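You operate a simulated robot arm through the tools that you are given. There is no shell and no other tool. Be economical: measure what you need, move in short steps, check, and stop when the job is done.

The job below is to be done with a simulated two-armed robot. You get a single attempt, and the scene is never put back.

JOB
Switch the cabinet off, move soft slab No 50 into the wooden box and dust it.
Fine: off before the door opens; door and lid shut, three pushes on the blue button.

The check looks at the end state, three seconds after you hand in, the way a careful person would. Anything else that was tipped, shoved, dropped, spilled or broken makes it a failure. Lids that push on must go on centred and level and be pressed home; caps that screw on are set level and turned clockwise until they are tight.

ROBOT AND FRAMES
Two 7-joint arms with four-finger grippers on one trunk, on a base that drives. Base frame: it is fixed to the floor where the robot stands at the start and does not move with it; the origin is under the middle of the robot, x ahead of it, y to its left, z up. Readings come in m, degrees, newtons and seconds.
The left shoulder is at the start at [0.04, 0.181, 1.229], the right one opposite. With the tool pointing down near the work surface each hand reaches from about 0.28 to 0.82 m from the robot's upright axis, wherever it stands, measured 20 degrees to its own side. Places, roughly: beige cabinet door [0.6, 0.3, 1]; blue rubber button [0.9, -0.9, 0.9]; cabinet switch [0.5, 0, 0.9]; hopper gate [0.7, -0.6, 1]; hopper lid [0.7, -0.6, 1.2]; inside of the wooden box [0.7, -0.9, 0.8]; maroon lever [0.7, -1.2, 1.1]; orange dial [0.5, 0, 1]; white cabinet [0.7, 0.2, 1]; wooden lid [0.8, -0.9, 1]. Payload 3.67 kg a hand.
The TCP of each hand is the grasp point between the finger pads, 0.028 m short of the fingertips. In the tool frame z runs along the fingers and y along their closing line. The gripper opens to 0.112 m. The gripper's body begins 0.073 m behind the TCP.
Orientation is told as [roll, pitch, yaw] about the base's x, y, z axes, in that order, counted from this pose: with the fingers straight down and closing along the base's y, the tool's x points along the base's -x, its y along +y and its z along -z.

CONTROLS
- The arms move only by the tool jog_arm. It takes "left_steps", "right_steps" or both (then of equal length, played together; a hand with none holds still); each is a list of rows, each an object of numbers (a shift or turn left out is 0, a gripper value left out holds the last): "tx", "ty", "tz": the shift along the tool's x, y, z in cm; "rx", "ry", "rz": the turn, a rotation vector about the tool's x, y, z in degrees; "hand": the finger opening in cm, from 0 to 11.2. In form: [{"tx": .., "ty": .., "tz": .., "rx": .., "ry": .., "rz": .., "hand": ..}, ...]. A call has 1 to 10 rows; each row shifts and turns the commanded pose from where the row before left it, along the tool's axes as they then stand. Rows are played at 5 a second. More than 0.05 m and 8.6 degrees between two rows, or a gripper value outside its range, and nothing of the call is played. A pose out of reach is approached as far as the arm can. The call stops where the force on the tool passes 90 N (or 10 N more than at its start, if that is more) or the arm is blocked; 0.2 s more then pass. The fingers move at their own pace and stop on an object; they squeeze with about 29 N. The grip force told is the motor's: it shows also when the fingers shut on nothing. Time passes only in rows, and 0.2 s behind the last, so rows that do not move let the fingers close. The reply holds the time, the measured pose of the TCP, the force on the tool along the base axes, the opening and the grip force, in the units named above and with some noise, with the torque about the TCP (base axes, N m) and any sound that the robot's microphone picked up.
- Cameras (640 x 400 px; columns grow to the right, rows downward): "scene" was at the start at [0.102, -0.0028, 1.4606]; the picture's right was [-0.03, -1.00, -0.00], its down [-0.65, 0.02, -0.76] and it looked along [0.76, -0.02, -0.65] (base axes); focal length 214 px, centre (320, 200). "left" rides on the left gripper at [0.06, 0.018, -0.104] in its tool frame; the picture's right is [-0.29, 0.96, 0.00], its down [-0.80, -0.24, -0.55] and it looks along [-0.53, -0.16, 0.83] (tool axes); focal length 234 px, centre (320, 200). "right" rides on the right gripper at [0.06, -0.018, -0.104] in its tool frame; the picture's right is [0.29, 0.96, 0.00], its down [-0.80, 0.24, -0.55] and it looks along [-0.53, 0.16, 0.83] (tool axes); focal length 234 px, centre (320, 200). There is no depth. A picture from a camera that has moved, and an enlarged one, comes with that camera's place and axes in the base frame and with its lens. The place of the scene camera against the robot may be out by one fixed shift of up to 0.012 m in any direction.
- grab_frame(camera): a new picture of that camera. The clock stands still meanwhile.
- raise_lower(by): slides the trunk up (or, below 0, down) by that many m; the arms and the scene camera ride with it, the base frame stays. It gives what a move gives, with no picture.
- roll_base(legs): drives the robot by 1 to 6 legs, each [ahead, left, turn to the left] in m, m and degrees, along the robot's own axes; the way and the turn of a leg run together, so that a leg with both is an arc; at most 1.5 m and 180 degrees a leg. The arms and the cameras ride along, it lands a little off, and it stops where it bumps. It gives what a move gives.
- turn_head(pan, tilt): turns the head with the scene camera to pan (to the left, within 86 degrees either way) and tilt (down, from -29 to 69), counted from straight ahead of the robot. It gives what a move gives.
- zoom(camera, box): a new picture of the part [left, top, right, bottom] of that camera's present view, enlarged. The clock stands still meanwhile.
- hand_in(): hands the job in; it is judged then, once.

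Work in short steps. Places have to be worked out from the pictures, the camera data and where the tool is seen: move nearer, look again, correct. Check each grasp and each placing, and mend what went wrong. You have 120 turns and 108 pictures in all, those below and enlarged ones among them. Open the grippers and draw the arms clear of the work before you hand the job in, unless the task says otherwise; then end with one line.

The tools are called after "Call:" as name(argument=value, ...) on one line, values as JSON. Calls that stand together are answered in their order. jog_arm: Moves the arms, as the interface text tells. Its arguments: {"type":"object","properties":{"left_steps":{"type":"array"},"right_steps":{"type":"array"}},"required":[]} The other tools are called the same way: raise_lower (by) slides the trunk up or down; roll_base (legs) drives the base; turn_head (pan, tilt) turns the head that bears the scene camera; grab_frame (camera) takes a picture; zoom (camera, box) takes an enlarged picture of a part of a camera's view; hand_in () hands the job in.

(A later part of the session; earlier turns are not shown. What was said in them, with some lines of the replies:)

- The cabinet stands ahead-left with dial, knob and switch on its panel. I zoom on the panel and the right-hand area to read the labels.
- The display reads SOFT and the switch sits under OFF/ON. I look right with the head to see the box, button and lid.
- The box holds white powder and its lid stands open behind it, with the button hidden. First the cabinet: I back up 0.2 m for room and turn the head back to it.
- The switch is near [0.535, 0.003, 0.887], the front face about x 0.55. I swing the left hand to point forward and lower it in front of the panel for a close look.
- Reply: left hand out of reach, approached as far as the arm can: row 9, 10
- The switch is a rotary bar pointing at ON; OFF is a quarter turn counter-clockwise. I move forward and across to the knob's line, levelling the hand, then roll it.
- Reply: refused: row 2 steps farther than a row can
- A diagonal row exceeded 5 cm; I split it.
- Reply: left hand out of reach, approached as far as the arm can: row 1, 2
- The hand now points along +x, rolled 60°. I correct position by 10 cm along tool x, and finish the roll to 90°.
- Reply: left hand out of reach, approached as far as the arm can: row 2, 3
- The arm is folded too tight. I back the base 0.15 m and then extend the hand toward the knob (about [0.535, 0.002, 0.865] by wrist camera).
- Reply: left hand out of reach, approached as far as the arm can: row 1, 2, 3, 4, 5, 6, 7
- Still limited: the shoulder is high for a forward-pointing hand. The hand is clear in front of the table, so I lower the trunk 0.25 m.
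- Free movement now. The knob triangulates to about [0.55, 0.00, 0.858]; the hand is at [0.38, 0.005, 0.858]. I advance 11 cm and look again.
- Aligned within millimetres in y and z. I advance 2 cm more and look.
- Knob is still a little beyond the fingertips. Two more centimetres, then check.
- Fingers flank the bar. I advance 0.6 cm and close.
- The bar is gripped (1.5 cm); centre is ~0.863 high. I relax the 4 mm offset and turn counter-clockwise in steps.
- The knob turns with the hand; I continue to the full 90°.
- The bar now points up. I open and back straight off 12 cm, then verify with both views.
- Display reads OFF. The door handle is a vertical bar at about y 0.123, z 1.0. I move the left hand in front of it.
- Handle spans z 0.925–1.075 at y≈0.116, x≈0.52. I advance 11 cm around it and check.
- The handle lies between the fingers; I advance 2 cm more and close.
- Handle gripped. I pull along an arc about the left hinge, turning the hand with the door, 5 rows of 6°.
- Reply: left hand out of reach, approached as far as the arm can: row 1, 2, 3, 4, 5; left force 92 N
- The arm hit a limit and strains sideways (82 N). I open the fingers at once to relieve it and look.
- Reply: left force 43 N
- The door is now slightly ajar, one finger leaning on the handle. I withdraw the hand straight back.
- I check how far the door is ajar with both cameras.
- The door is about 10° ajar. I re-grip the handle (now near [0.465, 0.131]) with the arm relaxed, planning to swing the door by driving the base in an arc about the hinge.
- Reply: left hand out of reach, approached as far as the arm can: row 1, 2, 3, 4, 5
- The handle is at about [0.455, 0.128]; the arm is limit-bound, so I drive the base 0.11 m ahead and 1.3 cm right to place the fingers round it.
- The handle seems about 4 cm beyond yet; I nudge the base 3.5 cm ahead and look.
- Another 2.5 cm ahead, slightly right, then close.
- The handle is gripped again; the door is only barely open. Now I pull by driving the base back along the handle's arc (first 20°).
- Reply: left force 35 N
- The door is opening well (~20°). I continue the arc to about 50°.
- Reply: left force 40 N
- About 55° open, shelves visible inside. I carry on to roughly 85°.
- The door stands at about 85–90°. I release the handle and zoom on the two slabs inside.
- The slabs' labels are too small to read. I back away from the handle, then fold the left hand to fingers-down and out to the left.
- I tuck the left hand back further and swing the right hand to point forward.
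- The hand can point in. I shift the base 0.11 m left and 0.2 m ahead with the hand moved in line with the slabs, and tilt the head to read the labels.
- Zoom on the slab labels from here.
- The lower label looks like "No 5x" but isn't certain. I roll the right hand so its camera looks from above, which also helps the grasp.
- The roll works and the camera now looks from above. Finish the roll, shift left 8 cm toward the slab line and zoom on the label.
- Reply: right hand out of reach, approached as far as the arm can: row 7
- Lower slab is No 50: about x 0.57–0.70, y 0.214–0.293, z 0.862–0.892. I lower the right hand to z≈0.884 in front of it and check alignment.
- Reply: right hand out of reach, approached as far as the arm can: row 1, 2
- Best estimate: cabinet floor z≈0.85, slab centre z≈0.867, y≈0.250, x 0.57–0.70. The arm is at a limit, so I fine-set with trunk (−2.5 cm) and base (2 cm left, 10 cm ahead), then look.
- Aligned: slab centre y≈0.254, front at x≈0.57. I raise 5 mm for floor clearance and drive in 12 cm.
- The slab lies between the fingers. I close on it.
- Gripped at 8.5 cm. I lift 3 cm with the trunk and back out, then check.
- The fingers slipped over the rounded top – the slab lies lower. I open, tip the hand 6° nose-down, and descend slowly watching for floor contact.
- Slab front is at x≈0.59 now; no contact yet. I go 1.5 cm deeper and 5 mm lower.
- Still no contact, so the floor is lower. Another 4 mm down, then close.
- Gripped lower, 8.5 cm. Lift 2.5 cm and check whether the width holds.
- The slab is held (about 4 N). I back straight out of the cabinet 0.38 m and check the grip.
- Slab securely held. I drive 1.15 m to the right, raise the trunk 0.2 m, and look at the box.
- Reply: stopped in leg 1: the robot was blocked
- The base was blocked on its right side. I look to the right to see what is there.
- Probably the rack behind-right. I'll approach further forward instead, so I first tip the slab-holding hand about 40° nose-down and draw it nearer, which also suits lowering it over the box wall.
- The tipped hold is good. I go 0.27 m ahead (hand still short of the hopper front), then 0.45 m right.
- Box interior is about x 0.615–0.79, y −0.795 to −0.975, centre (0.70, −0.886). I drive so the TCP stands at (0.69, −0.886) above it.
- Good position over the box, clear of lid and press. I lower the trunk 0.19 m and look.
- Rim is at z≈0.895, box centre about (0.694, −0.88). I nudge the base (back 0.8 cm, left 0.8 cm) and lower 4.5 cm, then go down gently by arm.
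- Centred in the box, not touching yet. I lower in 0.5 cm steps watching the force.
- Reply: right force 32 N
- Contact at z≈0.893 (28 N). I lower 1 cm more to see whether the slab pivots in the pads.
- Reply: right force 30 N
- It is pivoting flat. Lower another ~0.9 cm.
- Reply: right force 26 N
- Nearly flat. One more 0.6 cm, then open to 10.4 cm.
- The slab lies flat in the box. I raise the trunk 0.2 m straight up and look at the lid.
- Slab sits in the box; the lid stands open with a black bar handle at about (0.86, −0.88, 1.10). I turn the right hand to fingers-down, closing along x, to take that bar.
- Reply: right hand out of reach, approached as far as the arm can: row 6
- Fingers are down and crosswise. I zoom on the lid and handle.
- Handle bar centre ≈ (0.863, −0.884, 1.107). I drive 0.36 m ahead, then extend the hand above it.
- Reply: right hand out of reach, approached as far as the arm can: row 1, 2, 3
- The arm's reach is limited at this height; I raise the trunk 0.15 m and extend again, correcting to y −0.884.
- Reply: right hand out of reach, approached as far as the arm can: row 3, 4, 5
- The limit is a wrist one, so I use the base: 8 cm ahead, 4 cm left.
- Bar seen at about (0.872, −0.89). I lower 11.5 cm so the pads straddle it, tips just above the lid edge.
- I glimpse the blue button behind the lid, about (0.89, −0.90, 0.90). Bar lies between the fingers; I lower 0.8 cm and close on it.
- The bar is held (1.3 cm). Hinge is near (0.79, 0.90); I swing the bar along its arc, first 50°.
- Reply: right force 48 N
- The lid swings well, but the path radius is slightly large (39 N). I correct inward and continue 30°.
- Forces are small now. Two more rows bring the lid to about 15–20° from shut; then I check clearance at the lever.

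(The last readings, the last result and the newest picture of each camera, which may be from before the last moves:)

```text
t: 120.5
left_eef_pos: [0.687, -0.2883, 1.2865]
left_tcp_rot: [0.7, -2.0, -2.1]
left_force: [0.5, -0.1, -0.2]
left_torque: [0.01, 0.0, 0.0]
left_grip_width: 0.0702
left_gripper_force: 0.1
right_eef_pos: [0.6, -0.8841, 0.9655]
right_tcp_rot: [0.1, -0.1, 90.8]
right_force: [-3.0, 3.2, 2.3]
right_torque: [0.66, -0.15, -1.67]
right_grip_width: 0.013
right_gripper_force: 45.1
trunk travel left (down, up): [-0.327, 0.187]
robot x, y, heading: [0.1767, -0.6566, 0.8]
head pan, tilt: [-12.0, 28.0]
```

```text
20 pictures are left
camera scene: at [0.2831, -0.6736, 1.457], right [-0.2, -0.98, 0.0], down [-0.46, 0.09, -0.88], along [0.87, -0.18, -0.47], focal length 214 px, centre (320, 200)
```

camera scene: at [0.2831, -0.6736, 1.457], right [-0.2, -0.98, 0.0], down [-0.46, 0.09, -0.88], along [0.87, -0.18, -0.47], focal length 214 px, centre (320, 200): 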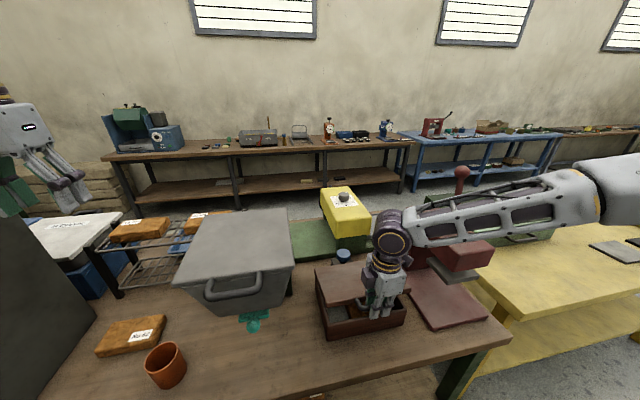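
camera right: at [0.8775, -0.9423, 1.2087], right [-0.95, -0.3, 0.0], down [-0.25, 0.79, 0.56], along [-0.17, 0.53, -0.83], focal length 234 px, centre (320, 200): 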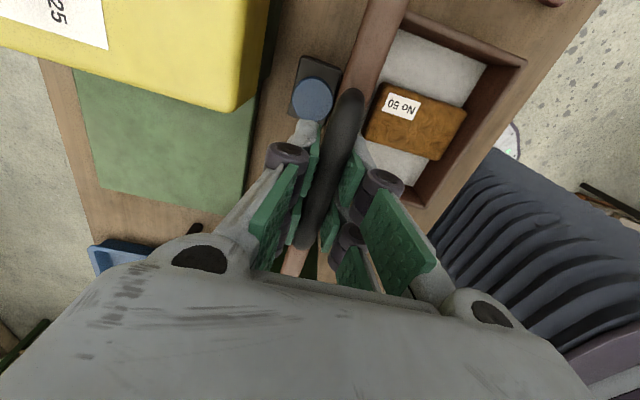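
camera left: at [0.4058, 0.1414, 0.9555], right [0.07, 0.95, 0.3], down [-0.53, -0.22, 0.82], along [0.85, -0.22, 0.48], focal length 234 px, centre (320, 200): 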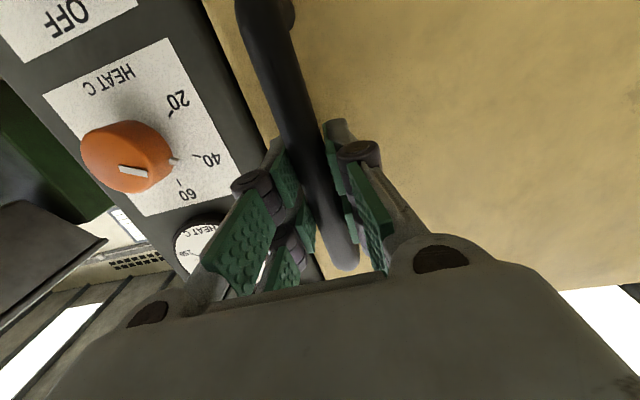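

Clear of the lever, low forces. I lower the bar about 2.5 cm more along the arc, watching force.

Call:
jog_arm(right_steps=[{"ty": 0.4, "tz": 1.3}, {"ty": 0.2, "tz": 1.2}, {}])

Call:
grab_frame(camera="right")

```text
t: 121.3
left_eef_pos: [0.687, -0.2866, 1.2848]
left_tcp_rot: [0.7, -2.1, -2.1]
left_force: [0.3, 0.9, -1.0]
left_torque: [0.01, 0.01, 0.03]
left_grip_width: 0.07
left_gripper_force: 0.1
right_eef_pos: [0.5929, -0.8845, 0.9399]
right_tcp_rot: [0.1, -0.1, 90.9]
right_force: [-8.5, 14.0, 0.8]
right_torque: [1.1, -0.02, -1.65]
right_grip_width: 0.0129
right_gripper_force: 44.7
trunk travel left (down, up): [-0.327, 0.187]
robot x, y, heading: [0.1766, -0.6565, 0.5]
head pan, tilt: [-12.0, 28.0]
```

```text
19 pictures are left
camera right: at [0.6107, -0.9444, 1.0451], right [-0.95, -0.3, 0.0], down [-0.25, 0.79, 0.56], along [-0.17, 0.53, -0.83], focal length 234 px, centre (320, 200)
```

right: 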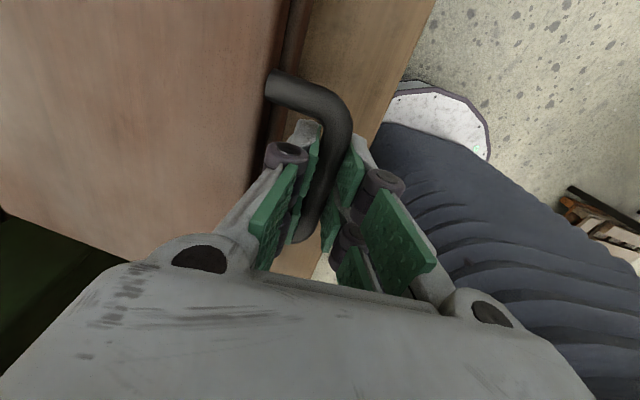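

The lid is nearly shut. I open slightly, raise 8 cm, close the fingers and go over the lid's front part.

Call:
jog_arm(right_steps=[{"hand": 3}, {}, {"tz": -2}, {"tz": -4}, {"tz": -3, "hand": 0}, {"ty": -4}, {"ty": -2}])

Call:
zoom(camera="scene", box=[260, 200, 480, 340])

```text
t: 122.9
left_eef_pos: [0.6877, -0.2881, 1.2873]
left_tcp_rot: [0.7, -2.0, -2.2]
left_force: [-0.6, 0.0, 0.1]
left_torque: [-0.04, -0.02, 0.02]
left_grip_width: 0.0703
left_gripper_force: 0.0
right_eef_pos: [0.656, -0.8861, 1.0302]
right_tcp_rot: [0.1, -0.1, 90.7]
right_force: [0.4, 0.4, -0.1]
right_torque: [0.03, 0.02, 0.01]
right_grip_width: 0.0
right_gripper_force: 28.9
trunk travel left (down, up): [-0.327, 0.187]
robot x, y, heading: [0.1757, -0.653, 0.5]
head pan, tilt: [-12.0, 28.0]
```

```text
2.86 times, centred on (370, 270) of scene
camera zoom: at [0.2836, -0.6742, 1.4569], right [-0.2, -0.98, 0.0], down [-0.46, 0.09, -0.88], along [0.86, -0.18, -0.47], focal length 613 px, centre (177, 0)
```

zoom: 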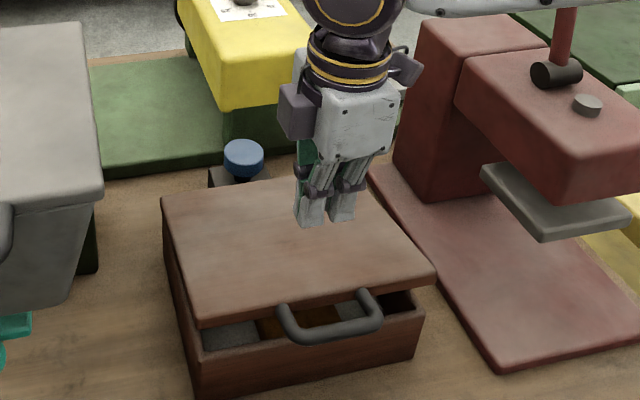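

The lid stands about 2 cm open at the front with a stiff hinge. I press down on its front with closed fingertips.

Call:
jog_arm(right_steps=[{"ty": 2.0, "tz": 3}, {"tz": 2}, {"tz": 1.5}, {"tz": 1.2}, {"tz": 0.6}])

Call:
zoom(camera="scene", box=[260, 200, 480, 340])

```text
t: 124.1
left_eef_pos: [0.6883, -0.2885, 1.2862]
left_tcp_rot: [0.7, -2.0, -2.2]
left_force: [-1.0, 1.1, 0.6]
left_torque: [0.01, 0.02, 0.01]
left_grip_width: 0.0702
left_gripper_force: 0.0
right_eef_pos: [0.6332, -0.8857, 0.9492]
right_tcp_rot: [0.1, -0.1, 90.7]
right_force: [0.0, 0.1, -1.2]
right_torque: [-0.02, 0.0, 0.02]
right_grip_width: 0.0001
right_gripper_force: 28.8
trunk travel left (down, up): [-0.327, 0.187]
robot x, y, heading: [0.175, -0.6564, 0.4]
head pan, tilt: [-12.0, 28.0]
```

```text
2.86 times, centred on (370, 270) of scene
camera zoom: at [0.2825, -0.6747, 1.457], right [-0.2, -0.98, 0.0], down [-0.46, 0.09, -0.88], along [0.87, -0.18, -0.47], focal length 613 px, centre (177, 0)
```

zoom: 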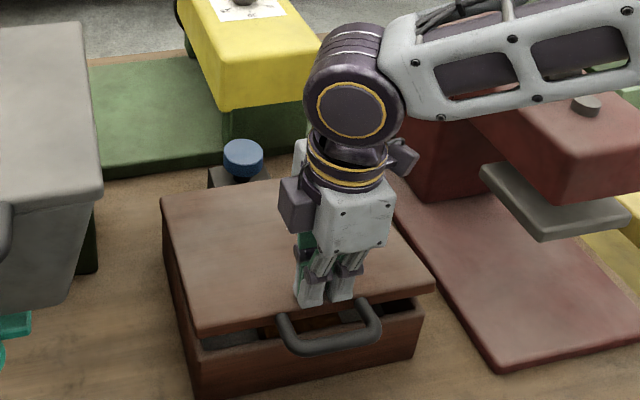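

Still a small gap; I press on in small steps until firm contact.

Call:
jog_arm(right_steps=[{"tz": 0.8}, {"tz": 0.8}, {"tz": 0.6}, {"tz": 0.5}])

Call:
zoom(camera="scene", box=[260, 200, 480, 340])

```text
t: 125.1
left_eef_pos: [0.688, -0.2887, 1.2861]
left_tcp_rot: [0.8, -2.0, -2.2]
left_force: [0.6, -0.4, -0.4]
left_torque: [0.02, -0.02, 0.0]
left_grip_width: 0.0701
left_gripper_force: 0.0
right_eef_pos: [0.6348, -0.8856, 0.9224]
right_tcp_rot: [0.1, 0.0, 90.8]
right_force: [-0.7, 0.2, 0.0]
right_torque: [0.01, -0.02, 0.01]
right_grip_width: 0.0001
right_gripper_force: 29.0
trunk travel left (down, up): [-0.327, 0.187]
robot x, y, heading: [0.1768, -0.6566, 0.7]
head pan, tilt: [-12.0, 28.0]
```

```text
2.86 times, centred on (370, 270) of scene
camera zoom: at [0.2834, -0.6743, 1.4569], right [-0.2, -0.98, 0.0], down [-0.46, 0.09, -0.88], along [0.86, -0.18, -0.47], focal length 613 px, centre (177, 0)
```

zoom: 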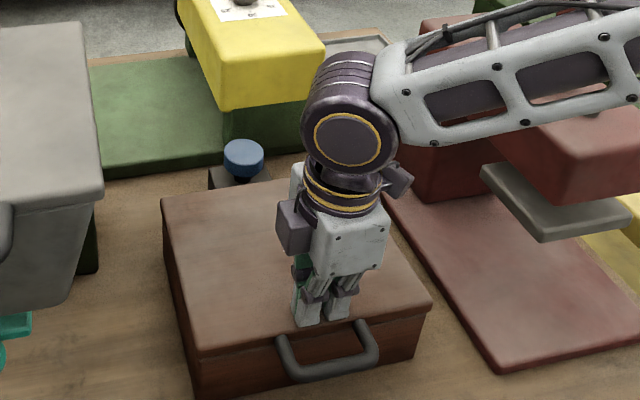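

It looks shut. I press a little further to confirm firm contact.

Call:
jog_arm(right_steps=[{"tz": 0.4}, {"tz": 0.4}, {"tz": 0.3}])

```text
t: 126.0
left_eef_pos: [0.683, -0.2901, 1.2877]
left_tcp_rot: [0.7, -2.2, -2.3]
left_force: [0.6, -0.5, 0.0]
left_torque: [-0.03, 0.09, 0.0]
left_grip_width: 0.07
left_gripper_force: 0.1
right_eef_pos: [0.6343, -0.8852, 0.921]
right_tcp_rot: [-1.0, -0.1, 90.7]
right_force: [-22.4, -8.9, 49.4]
right_torque: [-0.22, 0.75, 0.19]
right_grip_width: 0.0061
right_gripper_force: 35.3
trunk travel left (down, up): [-0.327, 0.187]
robot x, y, heading: [0.1781, -0.6581, 0.4]
head pan, tilt: [-12.0, 28.0]
stopped in row 3 (right hand): the force on the tool passed its limit at 92 N (the readings are from after the stop); the commanded pose is now the measured one
```

The lid is firmly shut (contact at tip z≈0.893). I raise and move over the blue button, about (0.866, −0.887), and look.

Call:
jog_arm(right_steps=[{"tz": -4}, {"tz": -4}, {"ty": -4.6}, {"ty": -4.6}, {"ty": -4.6}, {"ty": -4.6}, {"ty": -4.0}])

Call:
grab_frame(camera="right")

Call:
zoom(camera="scene", box=[260, 200, 480, 340])

```text
t: 127.7
left_eef_pos: [0.6894, -0.2897, 1.2858]
left_tcp_rot: [0.9, -2.0, -2.2]
left_force: [-0.3, -0.5, 0.3]
left_torque: [0.03, 0.01, 0.0]
left_grip_width: 0.0699
left_gripper_force: 0.0
right_eef_pos: [0.8536, -0.8881, 1.0016]
right_tcp_rot: [-0.7, -0.2, 90.7]
right_force: [0.5, -0.9, -0.6]
right_torque: [0.01, 0.0, 0.0]
right_grip_width: 0.0
right_gripper_force: 35.9
right hand out of reach, approached as far as the arm can: row 7
trunk travel left (down, up): [-0.327, 0.187]
robot x, y, heading: [0.1737, -0.6597, 0.3]
head pan, tilt: [-12.0, 28.0]
```

```text
15 pictures are left
camera right: at [0.87, -0.9481, 1.1047], right [-0.95, -0.3, -0.01], down [-0.26, 0.79, 0.55], along [-0.16, 0.53, -0.83], focal length 234 px, centre (320, 200)
```

right: 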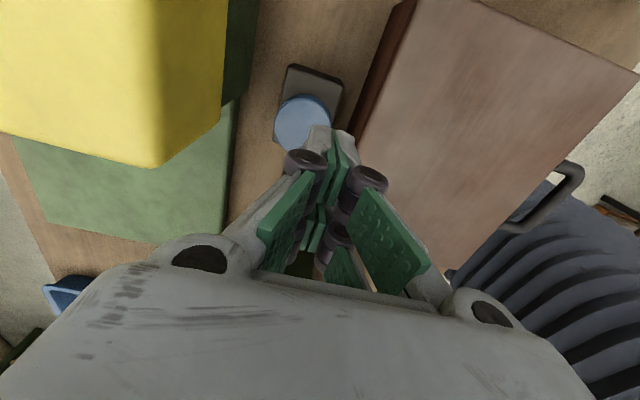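

```text
2.86 times, centred on (370, 270) of scene
camera zoom: at [0.2842, -0.6756, 1.4568], right [-0.2, -0.98, 0.0], down [-0.46, 0.1, -0.88], along [0.86, -0.18, -0.47], focal length 613 px, centre (177, 0)
```

zoom: 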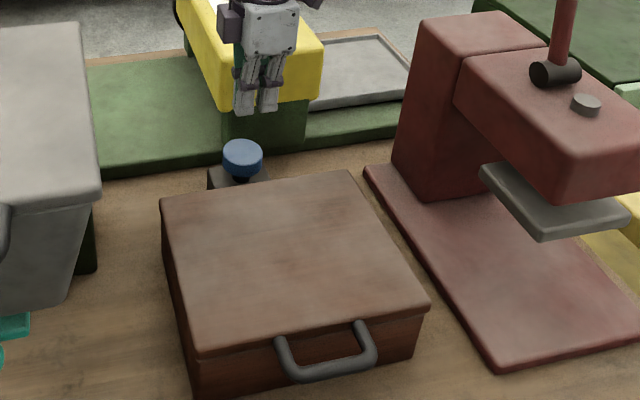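

Lid is shut and level. The yellow block sits close behind the button, so I turn the hand 90° so its wide body lies along y before pressing.

Call:
jog_arm(right_steps=[{"rz": 8.5}, {"rz": 8.5}, {"rz": 8.5}, {"rz": 8.5}, {"rz": 8.5}, {"rz": 8.5}, {"rz": 8.5}, {"rz": 8.5}, {"rz": 8.5}, {"rz": 8.5}])

Call:
jog_arm(right_steps=[{"rz": 5.7}, {"tx": -1.4, "ty": 0.3}, {}])

Call:
grab_frame(camera="right")

```text
t: 129.8
left_eef_pos: [0.6872, -0.289, 1.2858]
left_tcp_rot: [0.7, -2.0, -2.1]
left_force: [-0.1, -0.2, 0.5]
left_torque: [-0.03, 0.04, 0.01]
left_grip_width: 0.0701
left_gripper_force: 0.1
right_eef_pos: [0.8532, -0.8884, 1.0006]
right_tcp_rot: [-0.1, -0.7, 5.7]
right_force: [-1.0, -0.2, 0.0]
right_torque: [-0.02, 0.01, 0.04]
right_grip_width: 0.0
right_gripper_force: 35.8
trunk travel left (down, up): [-0.327, 0.187]
robot x, y, heading: [0.1785, -0.656, 0.3]
head pan, tilt: [-12.0, 28.0]
```

```text
t: 130.7
left_eef_pos: [0.6889, -0.2893, 1.2862]
left_tcp_rot: [0.7, -2.0, -2.2]
left_force: [0.3, -0.1, -0.4]
left_torque: [0.03, 0.02, 0.02]
left_grip_width: 0.07
left_gripper_force: 0.2
right_eef_pos: [0.8542, -0.8911, 1.001]
right_tcp_rot: [0.1, -0.7, 0.1]
right_force: [0.8, 0.4, 0.7]
right_torque: [0.0, 0.05, -0.02]
right_grip_width: 0.0
right_gripper_force: 36.1
right hand out of reach, approached as far as the arm can: row 2
trunk travel left (down, up): [-0.327, 0.187]
robot x, y, heading: [0.1771, -0.6559, 0.4]
head pan, tilt: [-12.0, 28.0]
```

```text
13 pictures are left
camera right: at [0.7918, -0.9079, 1.1054], right [-0.29, 0.96, 0.0], down [0.79, 0.24, 0.56], along [0.54, 0.16, -0.83], focal length 234 px, centre (320, 200)
```

right: 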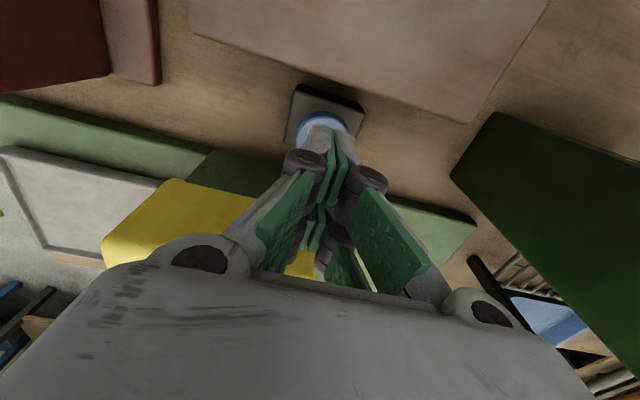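

Button reads about (0.86, −0.886), hand at 0.854: I nudge the base 0.7 cm ahead and lower the trunk 6.5 cm, then check clearances.

Call:
roll_base(legs=[[0.008, 0.004, 0]])

Call:
raise_lower(by=-0.065)

Call:
grab_frame(camera="scene")

```text
t: 131.4
left_eef_pos: [0.694, -0.2856, 1.2875]
left_tcp_rot: [0.8, -2.3, -2.2]
left_force: [-1.0, 0.1, 0.2]
left_torque: [0.0, -0.02, 0.03]
left_grip_width: 0.0703
left_gripper_force: 0.0
right_eef_pos: [0.8596, -0.8869, 1.0024]
right_tcp_rot: [0.2, -0.8, 0.0]
right_force: [-0.3, -1.2, -0.1]
right_torque: [0.04, -0.01, 0.01]
right_grip_width: 0.0001
right_gripper_force: 35.5
trunk travel left (down, up): [-0.327, 0.187]
robot x, y, heading: [0.1806, -0.6499, 0.4]
head pan, tilt: [-12.0, 28.0]
```

```text
t: 132.4
left_eef_pos: [0.6961, -0.2856, 1.223]
left_tcp_rot: [0.7, -2.2, -2.2]
left_force: [0.5, -0.7, 0.1]
left_torque: [0.0, -0.04, 0.02]
left_grip_width: 0.07
left_gripper_force: 0.2
right_eef_pos: [0.8611, -0.8849, 0.9402]
right_tcp_rot: [0.0, -0.8, 0.0]
right_force: [-0.6, 0.1, 0.2]
right_torque: [0.02, 0.0, 0.03]
right_grip_width: 0.0
right_gripper_force: 35.8
trunk travel left (down, up): [-0.262, 0.252]
robot x, y, heading: [0.1851, -0.6515, 0.2]
head pan, tilt: [-12.0, 28.0]
```

```text
12 pictures are left
camera scene: at [0.2904, -0.671, 1.3927], right [-0.2, -0.98, 0.0], down [-0.46, 0.09, -0.88], along [0.86, -0.18, -0.47], focal length 214 px, centre (320, 200)
```

scene: 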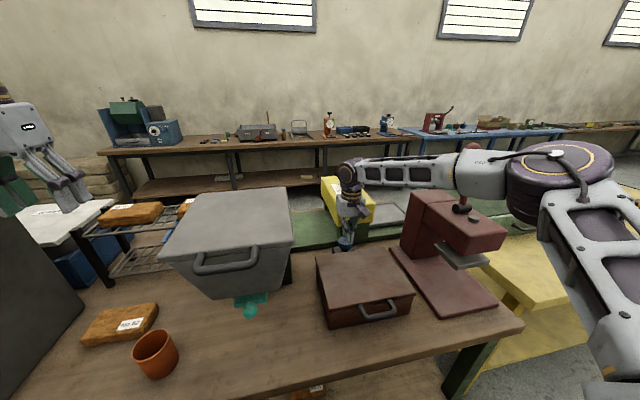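

Clearances are fine and the lever is undisturbed. First push: small steps down, watching force and sound.

Call:
jog_arm(right_steps=[{"tz": 0.8}, {"tz": 0.8}, {"tz": 0.5}, {"tz": 0.4}])

```text
t: 133.4
left_eef_pos: [0.6961, -0.285, 1.2223]
left_tcp_rot: [0.7, -2.0, -2.2]
left_force: [0.4, 0.4, 0.6]
left_torque: [-0.03, 0.0, 0.02]
left_grip_width: 0.0698
left_gripper_force: 0.2
right_eef_pos: [0.8558, -0.8873, 0.9162]
right_tcp_rot: [0.2, -0.8, 0.0]
right_force: [2.8, 0.8, 3.4]
right_torque: [0.04, -0.04, 0.0]
right_grip_width: 0.0059
right_gripper_force: 35.9
right hand out of reach, approached as far as the arm can: row 2, 4
trunk travel left (down, up): [-0.262, 0.252]
robot x, y, heading: [0.1832, -0.6482, 0.5]
head pan, tilt: [-12.0, 28.0]
```

Contact at z 0.916 (3 N). Push on in small steps.

Call:
jog_arm(right_steps=[{"tz": 0.3}, {"tz": 0.3}, {"tz": 0.3}])

```text
t: 134.2
left_eef_pos: [0.6958, -0.2848, 1.2218]
left_tcp_rot: [0.6, -2.1, -2.2]
left_force: [0.6, 0.4, -0.5]
left_torque: [0.01, 0.02, 0.02]
left_grip_width: 0.0703
left_gripper_force: 0.1
right_eef_pos: [0.855, -0.8898, 0.9083]
right_tcp_rot: [0.1, -1.0, 0.0]
right_force: [3.8, 0.7, 6.8]
right_torque: [0.03, -0.04, -0.06]
right_grip_width: 0.006
right_gripper_force: 36.0
trunk travel left (down, up): [-0.262, 0.252]
robot x, y, heading: [0.1881, -0.6513, 0.4]
head pan, tilt: [-12.0, 28.0]
heard: click
```

A click: push one. I lift 2.5 cm off the button and then press again by the same amount.

Call:
jog_arm(right_steps=[{"tz": -1.2}, {"tz": -1.3}, {}])

Call:
jog_arm(right_steps=[{"tz": 0.9}, {"tz": 0.7}, {"tz": 0.5}, {"tz": 0.4}, {}])

```text
t: 135.0
left_eef_pos: [0.6969, -0.2845, 1.2224]
left_tcp_rot: [0.7, -1.9, -2.2]
left_force: [-0.1, 0.2, 0.0]
left_torque: [-0.05, -0.01, 0.0]
left_grip_width: 0.0699
left_gripper_force: 0.2
right_eef_pos: [0.854, -0.888, 0.9306]
right_tcp_rot: [0.1, -0.6, 0.0]
right_force: [-0.1, -0.7, 0.0]
right_torque: [0.0, 0.03, -0.02]
right_grip_width: 0.0
right_gripper_force: 35.5
trunk travel left (down, up): [-0.262, 0.252]
robot x, y, heading: [0.1833, -0.649, 0.4]
head pan, tilt: [-12.0, 28.0]
```

```text
t: 136.2
left_eef_pos: [0.6951, -0.2852, 1.2225]
left_tcp_rot: [0.7, -2.1, -2.2]
left_force: [-0.1, 0.2, 0.2]
left_torque: [0.03, 0.02, 0.01]
left_grip_width: 0.0699
left_gripper_force: 0.1
right_eef_pos: [0.8549, -0.89, 0.9066]
right_tcp_rot: [0.2, -0.9, 0.1]
right_force: [4.0, 0.3, 7.5]
right_torque: [0.03, -0.04, -0.02]
right_grip_width: 0.006
right_gripper_force: 35.9
right hand out of reach, approached as far as the arm can: row 4
trunk travel left (down, up): [-0.262, 0.252]
robot x, y, heading: [0.1855, -0.655, 0.4]
head pan, tilt: [-12.0, 28.0]
heard: click
```

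Second click. Lift off and press the third time.

Call:
jog_arm(right_steps=[{"tz": -1.2}, {"tz": -1.3}, {}])

Call:
jog_arm(right_steps=[{"tz": 0.9}, {"tz": 0.7}, {"tz": 0.5}, {"tz": 0.4}, {}])

```text
t: 137.0
left_eef_pos: [0.6961, -0.2859, 1.2225]
left_tcp_rot: [0.7, -2.1, -2.1]
left_force: [-0.3, -0.1, 0.4]
left_torque: [0.02, 0.07, 0.03]
left_grip_width: 0.0701
left_gripper_force: 0.0
right_eef_pos: [0.8535, -0.891, 0.9312]
right_tcp_rot: [0.0, -0.6, 0.1]
right_force: [-0.3, 0.8, -0.6]
right_torque: [0.01, 0.02, 0.0]
right_grip_width: 0.0
right_gripper_force: 35.7
trunk travel left (down, up): [-0.262, 0.252]
robot x, y, heading: [0.1827, -0.6517, 0.3]
head pan, tilt: [-12.0, 28.0]
```

```text
t: 138.2
left_eef_pos: [0.6953, -0.2848, 1.2216]
left_tcp_rot: [0.7, -2.1, -2.2]
left_force: [-1.1, 0.2, -0.2]
left_torque: [0.02, 0.01, 0.03]
left_grip_width: 0.07
left_gripper_force: 0.1
right_eef_pos: [0.8538, -0.8899, 0.9067]
right_tcp_rot: [0.0, -0.8, 0.0]
right_force: [2.7, -0.7, 6.6]
right_torque: [0.01, 0.0, 0.01]
right_grip_width: 0.0058
right_gripper_force: 36.2
trunk travel left (down, up): [-0.262, 0.252]
robot x, y, heading: [0.1819, -0.6509, 0.6]
head pan, tilt: [-12.0, 28.0]
heard: click
```

Three clicks heard. I rise straight up, back the base off, and tuck the right arm for the drive back to the cabinet door.

Call:
raise_lower(by=0.12)

Call:
roll_base(legs=[[-0.45, 0, 0]])

Call:
jog_arm(right_steps=[{"tz": -3.1, "tx": 2.4, "ty": -2.2}, {"tz": -3.1, "tx": 2.4, "ty": -2.2}, {"tz": -3.1, "tx": 2.4, "ty": -2.2}, {"tz": -3.1, "tx": 2.4, "ty": -2.2}, {"tz": -3.1, "tx": 2.4, "ty": -2.2}, {"tz": -3.1, "tx": 2.4, "ty": -2.2}, {"tz": -3.1, "tx": 2.4, "ty": -2.2}, {"tz": -3.1, "tx": 2.4, "ty": -2.2}, {"tz": -3.1, "tx": 2.4, "ty": -2.2}], left_steps=[{"hand": 0}, {}, {}, {}, {}, {}, {}, {}, {}])

Call:
turn_head(pan=15, tilt=30)

Call:
grab_frame(camera="scene")

```text
t: 139.7
left_eef_pos: [0.6957, -0.2857, 1.3412]
left_tcp_rot: [0.6, -2.0, -2.2]
left_force: [0.4, -0.2, 0.6]
left_torque: [0.05, 0.02, -0.02]
left_grip_width: 0.07
left_gripper_force: 0.1
right_eef_pos: [0.8548, -0.8898, 1.0252]
right_tcp_rot: [0.1, -0.8, 0.0]
right_force: [-0.7, 0.6, 0.3]
right_torque: [0.02, 0.03, 0.01]
right_grip_width: 0.0
right_gripper_force: 35.6
trunk travel left (down, up): [-0.382, 0.132]
robot x, y, heading: [0.187, -0.6514, 0.6]
head pan, tilt: [-12.0, 28.0]
```

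```text
t: 142.5
left_eef_pos: [0.2522, -0.2891, 1.3402]
left_tcp_rot: [0.8, -1.9, -2.4]
left_force: [-0.3, 0.0, -0.3]
left_torque: [0.02, -0.02, -0.01]
left_grip_width: 0.07
left_gripper_force: 0.1
right_eef_pos: [0.4084, -0.895, 1.0258]
right_tcp_rot: [0.1, -0.7, 0.0]
right_force: [0.9, 0.2, -0.4]
right_torque: [-0.02, -0.02, 0.01]
right_grip_width: 0.0002
right_gripper_force: 36.0
trunk travel left (down, up): [-0.382, 0.132]
robot x, y, heading: [-0.2597, -0.6559, 0.2]
head pan, tilt: [-12.0, 28.0]
```

```text
t: 144.5
left_eef_pos: [0.2502, -0.2893, 1.342]
left_tcp_rot: [0.8, -2.1, -2.4]
left_force: [0.7, -0.2, -0.1]
left_torque: [0.05, -0.01, -0.03]
left_grip_width: 0.0
left_gripper_force: 29.1
right_eef_pos: [0.1851, -1.0923, 1.3006]
right_tcp_rot: [0.2, -0.7, -0.1]
right_force: [0.1, -0.6, 0.3]
right_torque: [0.01, -0.02, 0.01]
right_grip_width: 0.0
right_gripper_force: 36.1
trunk travel left (down, up): [-0.382, 0.132]
robot x, y, heading: [-0.2611, -0.6556, 0.1]
head pan, tilt: [-12.0, 28.0]
```

```text
t: 145.4
left_eef_pos: [0.2523, -0.2888, 1.3412]
left_tcp_rot: [0.7, -2.0, -2.5]
left_force: [1.0, 0.5, -0.3]
left_torque: [0.0, 0.01, 0.0]
left_grip_width: 0.0
left_gripper_force: 29.4
right_eef_pos: [0.1881, -1.0923, 1.3006]
right_tcp_rot: [0.1, -0.7, -0.1]
right_force: [-0.9, -0.4, -0.2]
right_torque: [-0.02, -0.01, 0.01]
right_grip_width: 0.0
right_gripper_force: 35.7
trunk travel left (down, up): [-0.382, 0.132]
robot x, y, heading: [-0.262, -0.6553, 0.5]
head pan, tilt: [15.0, 30.0]
```

```text
11 pictures are left
camera scene: at [-0.1568, -0.631, 1.5087], right [0.26, -0.97, 0.0], down [-0.48, -0.13, -0.87], along [0.84, 0.23, -0.5], focal length 214 px, centre (320, 200)
```

scene: 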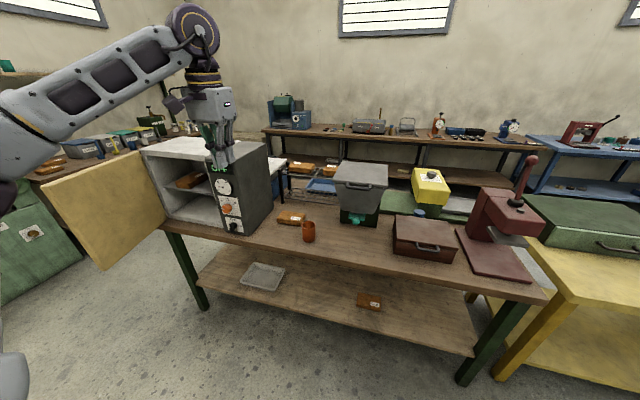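

Door is open ~90° near y≈0.42. I drive left 0.85 m and 0.09 ahead with the left hand passing above the door, to stand it left of the door.

Call:
roll_base(legs=[[0, 0.86, 0], [0.09, 0, 0]])

Call:
turn_head(pan=20, tilt=40)

Call:
grab_frame(camera="scene")

```text
t: 150.8
left_eef_pos: [0.3336, 0.5747, 1.3425]
left_tcp_rot: [0.8, -2.0, -2.2]
left_force: [-0.1, 0.2, 0.2]
left_torque: [0.01, -0.03, -0.04]
left_grip_width: 0.0
left_gripper_force: 29.1
right_eef_pos: [0.2705, -0.2286, 1.3001]
right_tcp_rot: [0.2, -0.9, -0.1]
right_force: [-0.7, 1.1, -0.6]
right_torque: [-0.01, 0.02, 0.03]
right_grip_width: 0.0002
right_gripper_force: 36.1
trunk travel left (down, up): [-0.382, 0.132]
robot x, y, heading: [-0.1786, 0.2104, 0.4]
head pan, tilt: [15.0, 30.0]
```

```text
t: 151.5
left_eef_pos: [0.3379, 0.5755, 1.3396]
left_tcp_rot: [0.7, -1.9, -2.3]
left_force: [-0.1, -0.4, -0.4]
left_torque: [-0.04, 0.02, 0.01]
left_grip_width: 0.0
left_gripper_force: 28.7
right_eef_pos: [0.2756, -0.2289, 1.2989]
right_tcp_rot: [0.1, -0.6, -0.1]
right_force: [-0.1, 0.2, 0.2]
right_torque: [0.01, 0.03, -0.02]
right_grip_width: 0.0
right_gripper_force: 36.0
trunk travel left (down, up): [-0.382, 0.132]
robot x, y, heading: [-0.1775, 0.2094, 0.3]
head pan, tilt: [20.0, 40.0]
```

```text
10 pictures are left
camera scene: at [-0.0777, 0.2379, 1.4932], right [0.35, -0.94, 0.0], down [-0.6, -0.22, -0.77], along [0.72, 0.27, -0.64], focal length 214 px, centre (320, 200)
```

scene: 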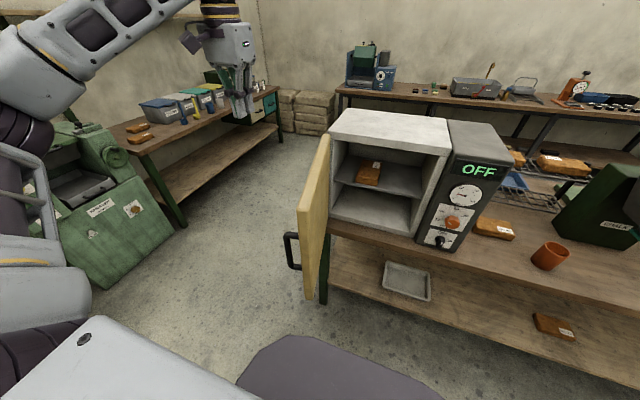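

I lower the hand so the fingertips reach below the door's top edge (tips ~1.10), tuck the right hand further back, then sweep the door shut with base legs.

Call:
raise_lower(by=-0.21)

Call:
jog_arm(right_steps=[{"tx": 4}, {"tx": 4}])

Call:
roll_base(legs=[[0, -0.095, 0], [0.004, -0.082, 0], [0.032, -0.076, 0]])

Call:
grab_frame(camera="scene")

```text
t: 153.8
left_eef_pos: [0.3348, 0.5742, 1.1306]
left_tcp_rot: [0.7, -2.1, -2.3]
left_force: [0.6, 0.7, 0.7]
left_torque: [0.01, 0.02, 0.0]
left_grip_width: 0.0
left_gripper_force: 29.1
right_eef_pos: [0.2719, -0.2285, 1.0918]
right_tcp_rot: [0.1, -0.8, -0.1]
right_force: [0.4, 0.6, 0.2]
right_torque: [0.0, 0.02, 0.01]
right_grip_width: 0.0
right_gripper_force: 35.6
trunk travel left (down, up): [-0.172, 0.342]
robot x, y, heading: [-0.1801, 0.211, -0.1]
head pan, tilt: [20.0, 40.0]
```

```text
t: 154.4
left_eef_pos: [0.3341, 0.5733, 1.1319]
left_tcp_rot: [0.8, -2.1, -2.3]
left_force: [0.5, 1.6, 0.5]
left_torque: [0.01, 0.04, -0.01]
left_grip_width: 0.0002
left_gripper_force: 28.8
right_eef_pos: [0.1903, -0.2273, 1.0888]
right_tcp_rot: [0.1, -0.7, 0.1]
right_force: [0.4, -0.1, 0.0]
right_torque: [0.03, 0.04, -0.01]
right_grip_width: 0.0001
right_gripper_force: 35.3
trunk travel left (down, up): [-0.172, 0.342]
robot x, y, heading: [-0.1784, 0.2088, 0.4]
head pan, tilt: [20.0, 40.0]
```

```text
t: 156.9
left_eef_pos: [0.3727, 0.3206, 1.1325]
left_tcp_rot: [0.8, -1.9, -2.2]
left_force: [0.6, -1.2, 0.8]
left_torque: [0.04, -0.01, 0.04]
left_grip_width: 0.0
left_gripper_force: 29.0
right_eef_pos: [0.2296, -0.4807, 1.0889]
right_tcp_rot: [0.2, -0.6, -0.1]
right_force: [-1.3, 0.1, -0.3]
right_torque: [0.05, 0.01, 0.02]
right_grip_width: 0.0
right_gripper_force: 35.3
trunk travel left (down, up): [-0.172, 0.342]
robot x, y, heading: [-0.1409, -0.0435, 0.3]
head pan, tilt: [20.0, 40.0]
```

```text
9 pictures are left
camera scene: at [-0.0423, -0.0155, 1.2845], right [0.35, -0.94, 0.0], down [-0.6, -0.22, -0.77], along [0.72, 0.27, -0.64], focal length 214 px, centre (320, 200)
```

scene: 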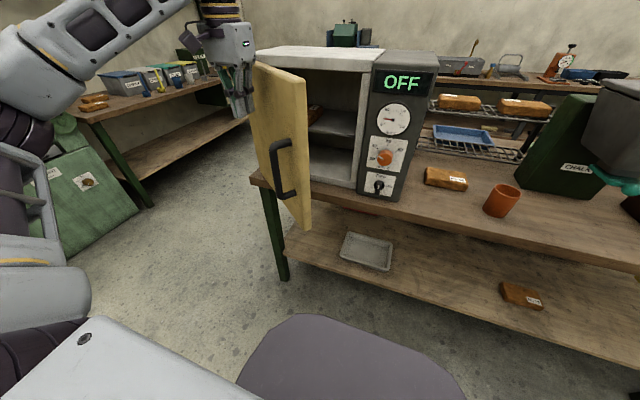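

The door is half shut and follows. Continue the arc: forward and slightly right.

Call:
roll_base(legs=[[0.056, -0.061, 0], [0.053, -0.03, 0], [0.03, -0.008, 0]])

Call:
grab_frame(camera="scene")

```text
t: 158.9
left_eef_pos: [0.5103, 0.2263, 1.1326]
left_tcp_rot: [0.7, -2.1, -2.3]
left_force: [1.2, 0.6, -0.2]
left_torque: [0.06, 0.01, 0.01]
left_grip_width: 0.0
left_gripper_force: 29.3
right_eef_pos: [0.3658, -0.5749, 1.091]
right_tcp_rot: [0.1, -0.7, 0.0]
right_force: [0.5, -0.1, -1.0]
right_torque: [0.01, 0.04, 0.0]
right_grip_width: 0.0001
right_gripper_force: 36.1
trunk travel left (down, up): [-0.172, 0.342]
robot x, y, heading: [0.0007, -0.1402, 0.1]
head pan, tilt: [20.0, 40.0]
```

```text
8 pictures are left
camera scene: at [0.0945, -0.1102, 1.2845], right [0.35, -0.94, 0.0], down [-0.6, -0.22, -0.77], along [0.72, 0.27, -0.64], focal length 214 px, centre (320, 200)
```

scene: 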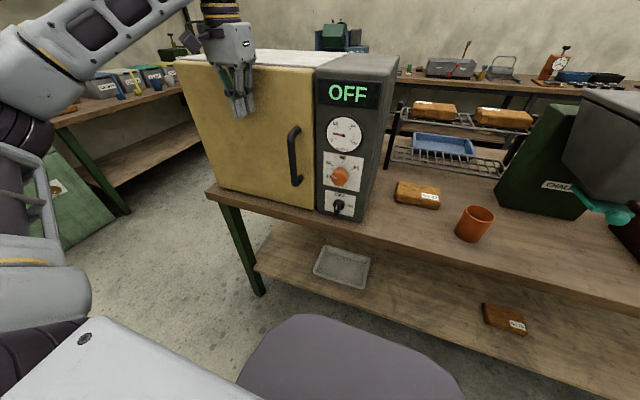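

Nearly shut. I finish with the left arm pushing forward in 1 cm steps until firm contact.

Call:
jog_arm(left_steps=[{"tx": -1}, {"tx": -1}, {"tx": -1}, {"tx": -0.8}, {"tx": -0.8}, {"tx": -0.8}])

Call:
zoom(camera="scene", box=[170, 40, 410, 220])

```text
t: 160.0
left_eef_pos: [0.5314, 0.2266, 1.1348]
left_tcp_rot: [1.0, -0.4, -2.5]
left_force: [-36.8, -0.6, 7.2]
left_torque: [-0.05, 0.62, 0.37]
left_grip_width: 0.0
left_gripper_force: 28.8
right_eef_pos: [0.3635, -0.575, 1.0915]
right_tcp_rot: [0.2, -1.1, 0.2]
right_force: [0.4, -0.2, -0.1]
right_torque: [-0.01, 0.02, 0.03]
right_grip_width: 0.0
right_gripper_force: 35.7
trunk travel left (down, up): [-0.172, 0.342]
robot x, y, heading: [-0.0044, -0.1415, 0.6]
head pan, tilt: [20.0, 40.0]
stopped in row 5 (left hand): the force on the tool passed its limit at 98 N (the readings are from after the stop); the commanded pose is now the measured one
```

```text
2.22 times, centred on (290, 130) of scene
camera zoom: at [0.0868, -0.1111, 1.2852], right [0.35, -0.94, 0.0], down [-0.6, -0.23, -0.77], along [0.72, 0.27, -0.64], focal length 477 px, centre (387, 356)
```

zoom: 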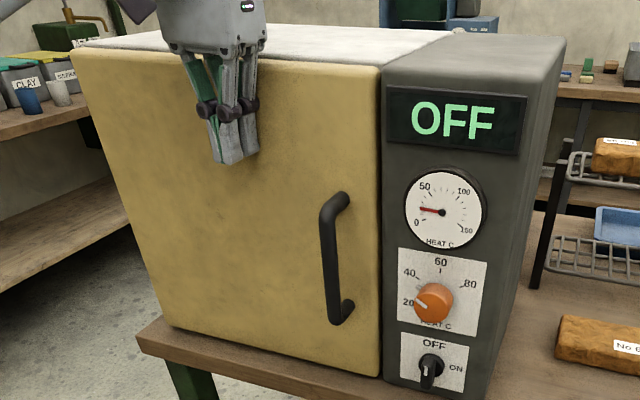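

Door is shut flush, display OFF. I back off, open the grippers, and take a final overview.

Call:
roll_base(legs=[[-0.3, 0, 0]])

Call:
jog_arm(left_steps=[{"hand": 8}, {}, {}, {}], right_steps=[{"hand": 8}, {}, {}, {}])

Call:
turn_head(pan=-15, tilt=28)

Call:
grab_frame(camera="scene")

Call:
zoom(camera="scene", box=[150, 80, 330, 190])

```text
t: 162.1
left_eef_pos: [0.2403, 0.2224, 1.1315]
left_tcp_rot: [0.9, -0.5, -2.7]
left_force: [-0.3, 0.5, -0.2]
left_torque: [-0.03, -0.02, 0.0]
left_grip_width: 0.0001
left_gripper_force: 28.6
right_eef_pos: [0.065, -0.5778, 1.091]
right_tcp_rot: [0.1, -0.8, 0.0]
right_force: [-1.7, 0.5, -0.5]
right_torque: [0.02, -0.03, 0.01]
right_grip_width: 0.0
right_gripper_force: 35.3
trunk travel left (down, up): [-0.172, 0.342]
robot x, y, heading: [-0.3046, -0.1456, 0.3]
head pan, tilt: [20.0, 40.0]
```

```text
t: 163.1
left_eef_pos: [0.2411, 0.2226, 1.1314]
left_tcp_rot: [0.9, -0.5, -2.7]
left_force: [0.5, 0.5, 0.3]
left_torque: [0.0, 0.02, -0.02]
left_grip_width: 0.0801
left_gripper_force: 0.1
right_eef_pos: [0.0657, -0.5764, 1.0911]
right_tcp_rot: [0.1, -0.8, -0.1]
right_force: [0.4, -0.2, 0.1]
right_torque: [-0.04, -0.02, 0.0]
right_grip_width: 0.0802
right_gripper_force: 0.1
trunk travel left (down, up): [-0.172, 0.342]
robot x, y, heading: [-0.3014, -0.1461, 0.5]
head pan, tilt: [20.0, 40.0]
```

```text
t: 164.1
left_eef_pos: [0.2422, 0.2225, 1.1302]
left_tcp_rot: [0.9, -0.4, -2.7]
left_force: [-1.0, 0.4, -0.5]
left_torque: [0.01, 0.02, -0.01]
left_grip_width: 0.0801
left_gripper_force: 0.0
right_eef_pos: [0.0655, -0.5766, 1.09]
right_tcp_rot: [0.2, -0.7, 0.0]
right_force: [-0.3, 0.6, 0.3]
right_torque: [-0.04, 0.01, 0.0]
right_grip_width: 0.0803
right_gripper_force: 0.0
trunk travel left (down, up): [-0.172, 0.342]
robot x, y, heading: [-0.304, -0.1429, 0.4]
head pan, tilt: [-15.0, 28.0]
```

```text
6 pictures are left
camera scene: at [-0.1977, -0.1654, 1.303], right [-0.25, -0.97, 0.0], down [-0.45, 0.12, -0.88], along [0.85, -0.22, -0.47], focal length 214 px, centre (320, 200)
```

scene: 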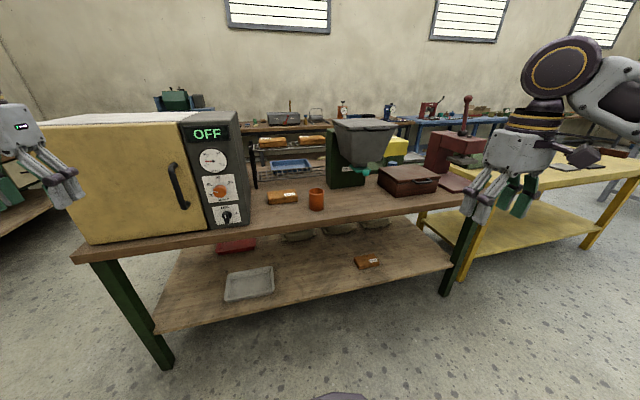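

```text
3.56 times, centred on (240, 135) of scene
camera zoom: at [-0.1977, -0.1654, 1.303], right [-0.25, -0.97, 0.0], down [-0.45, 0.12, -0.88], along [0.85, -0.22, -0.47], focal length 763 px, centre (604, 431)
```

zoom: 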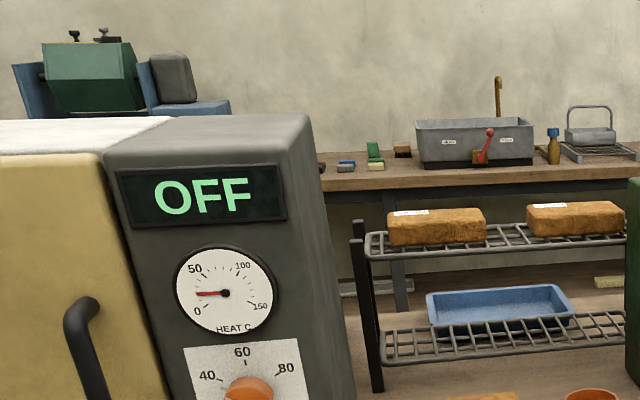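

Everything looks in place. One last zoom on the switch and box lid.

Call:
zoom(camera="scene", box=[150, 130, 460, 250])

```text
2.06 times, centred on (305, 190) of scene
camera zoom: at [-0.1977, -0.1654, 1.303], right [-0.25, -0.97, 0.0], down [-0.45, 0.12, -0.88], along [0.85, -0.22, -0.47], focal length 443 px, centre (351, 221)
```

zoom: 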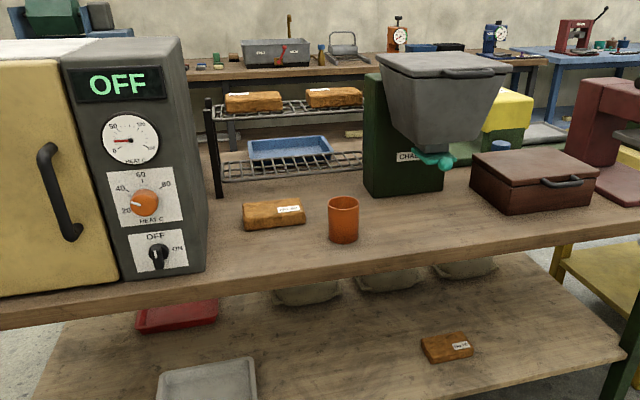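

I check the dial pointer more closely, as it should not have changed.

Call:
zoom(camera="scene", box=[190, 145, 255, 230])

```text
4.71 times, centred on (222, 188) of scene
camera zoom: at [-0.1977, -0.1654, 1.303], right [-0.25, -0.97, 0.0], down [-0.45, 0.12, -0.88], along [0.85, -0.22, -0.47], focal length 1009 px, centre (779, 259)
```

zoom: 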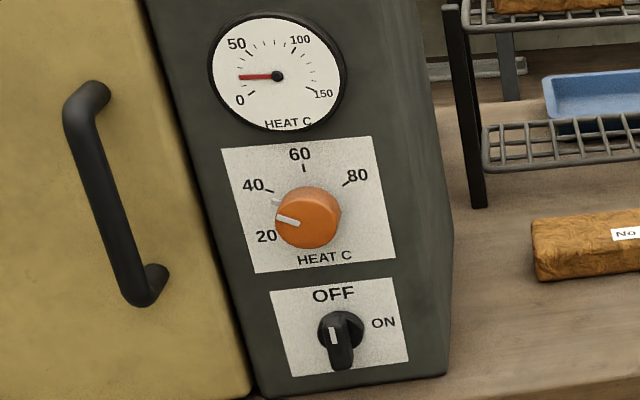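

The dial is unchanged (about 30), the switch is off, and the door and lid are shut. Handing in.

Call:
hand_in()

```text
The job is handed in.
```

The cabinet was switched off before its door was opened, soft slab No 50 lies in the wooden box, door and lid are shut, and the blue button was pushed three times (three clicks heard); the dusting itself could not be seen under the lid.
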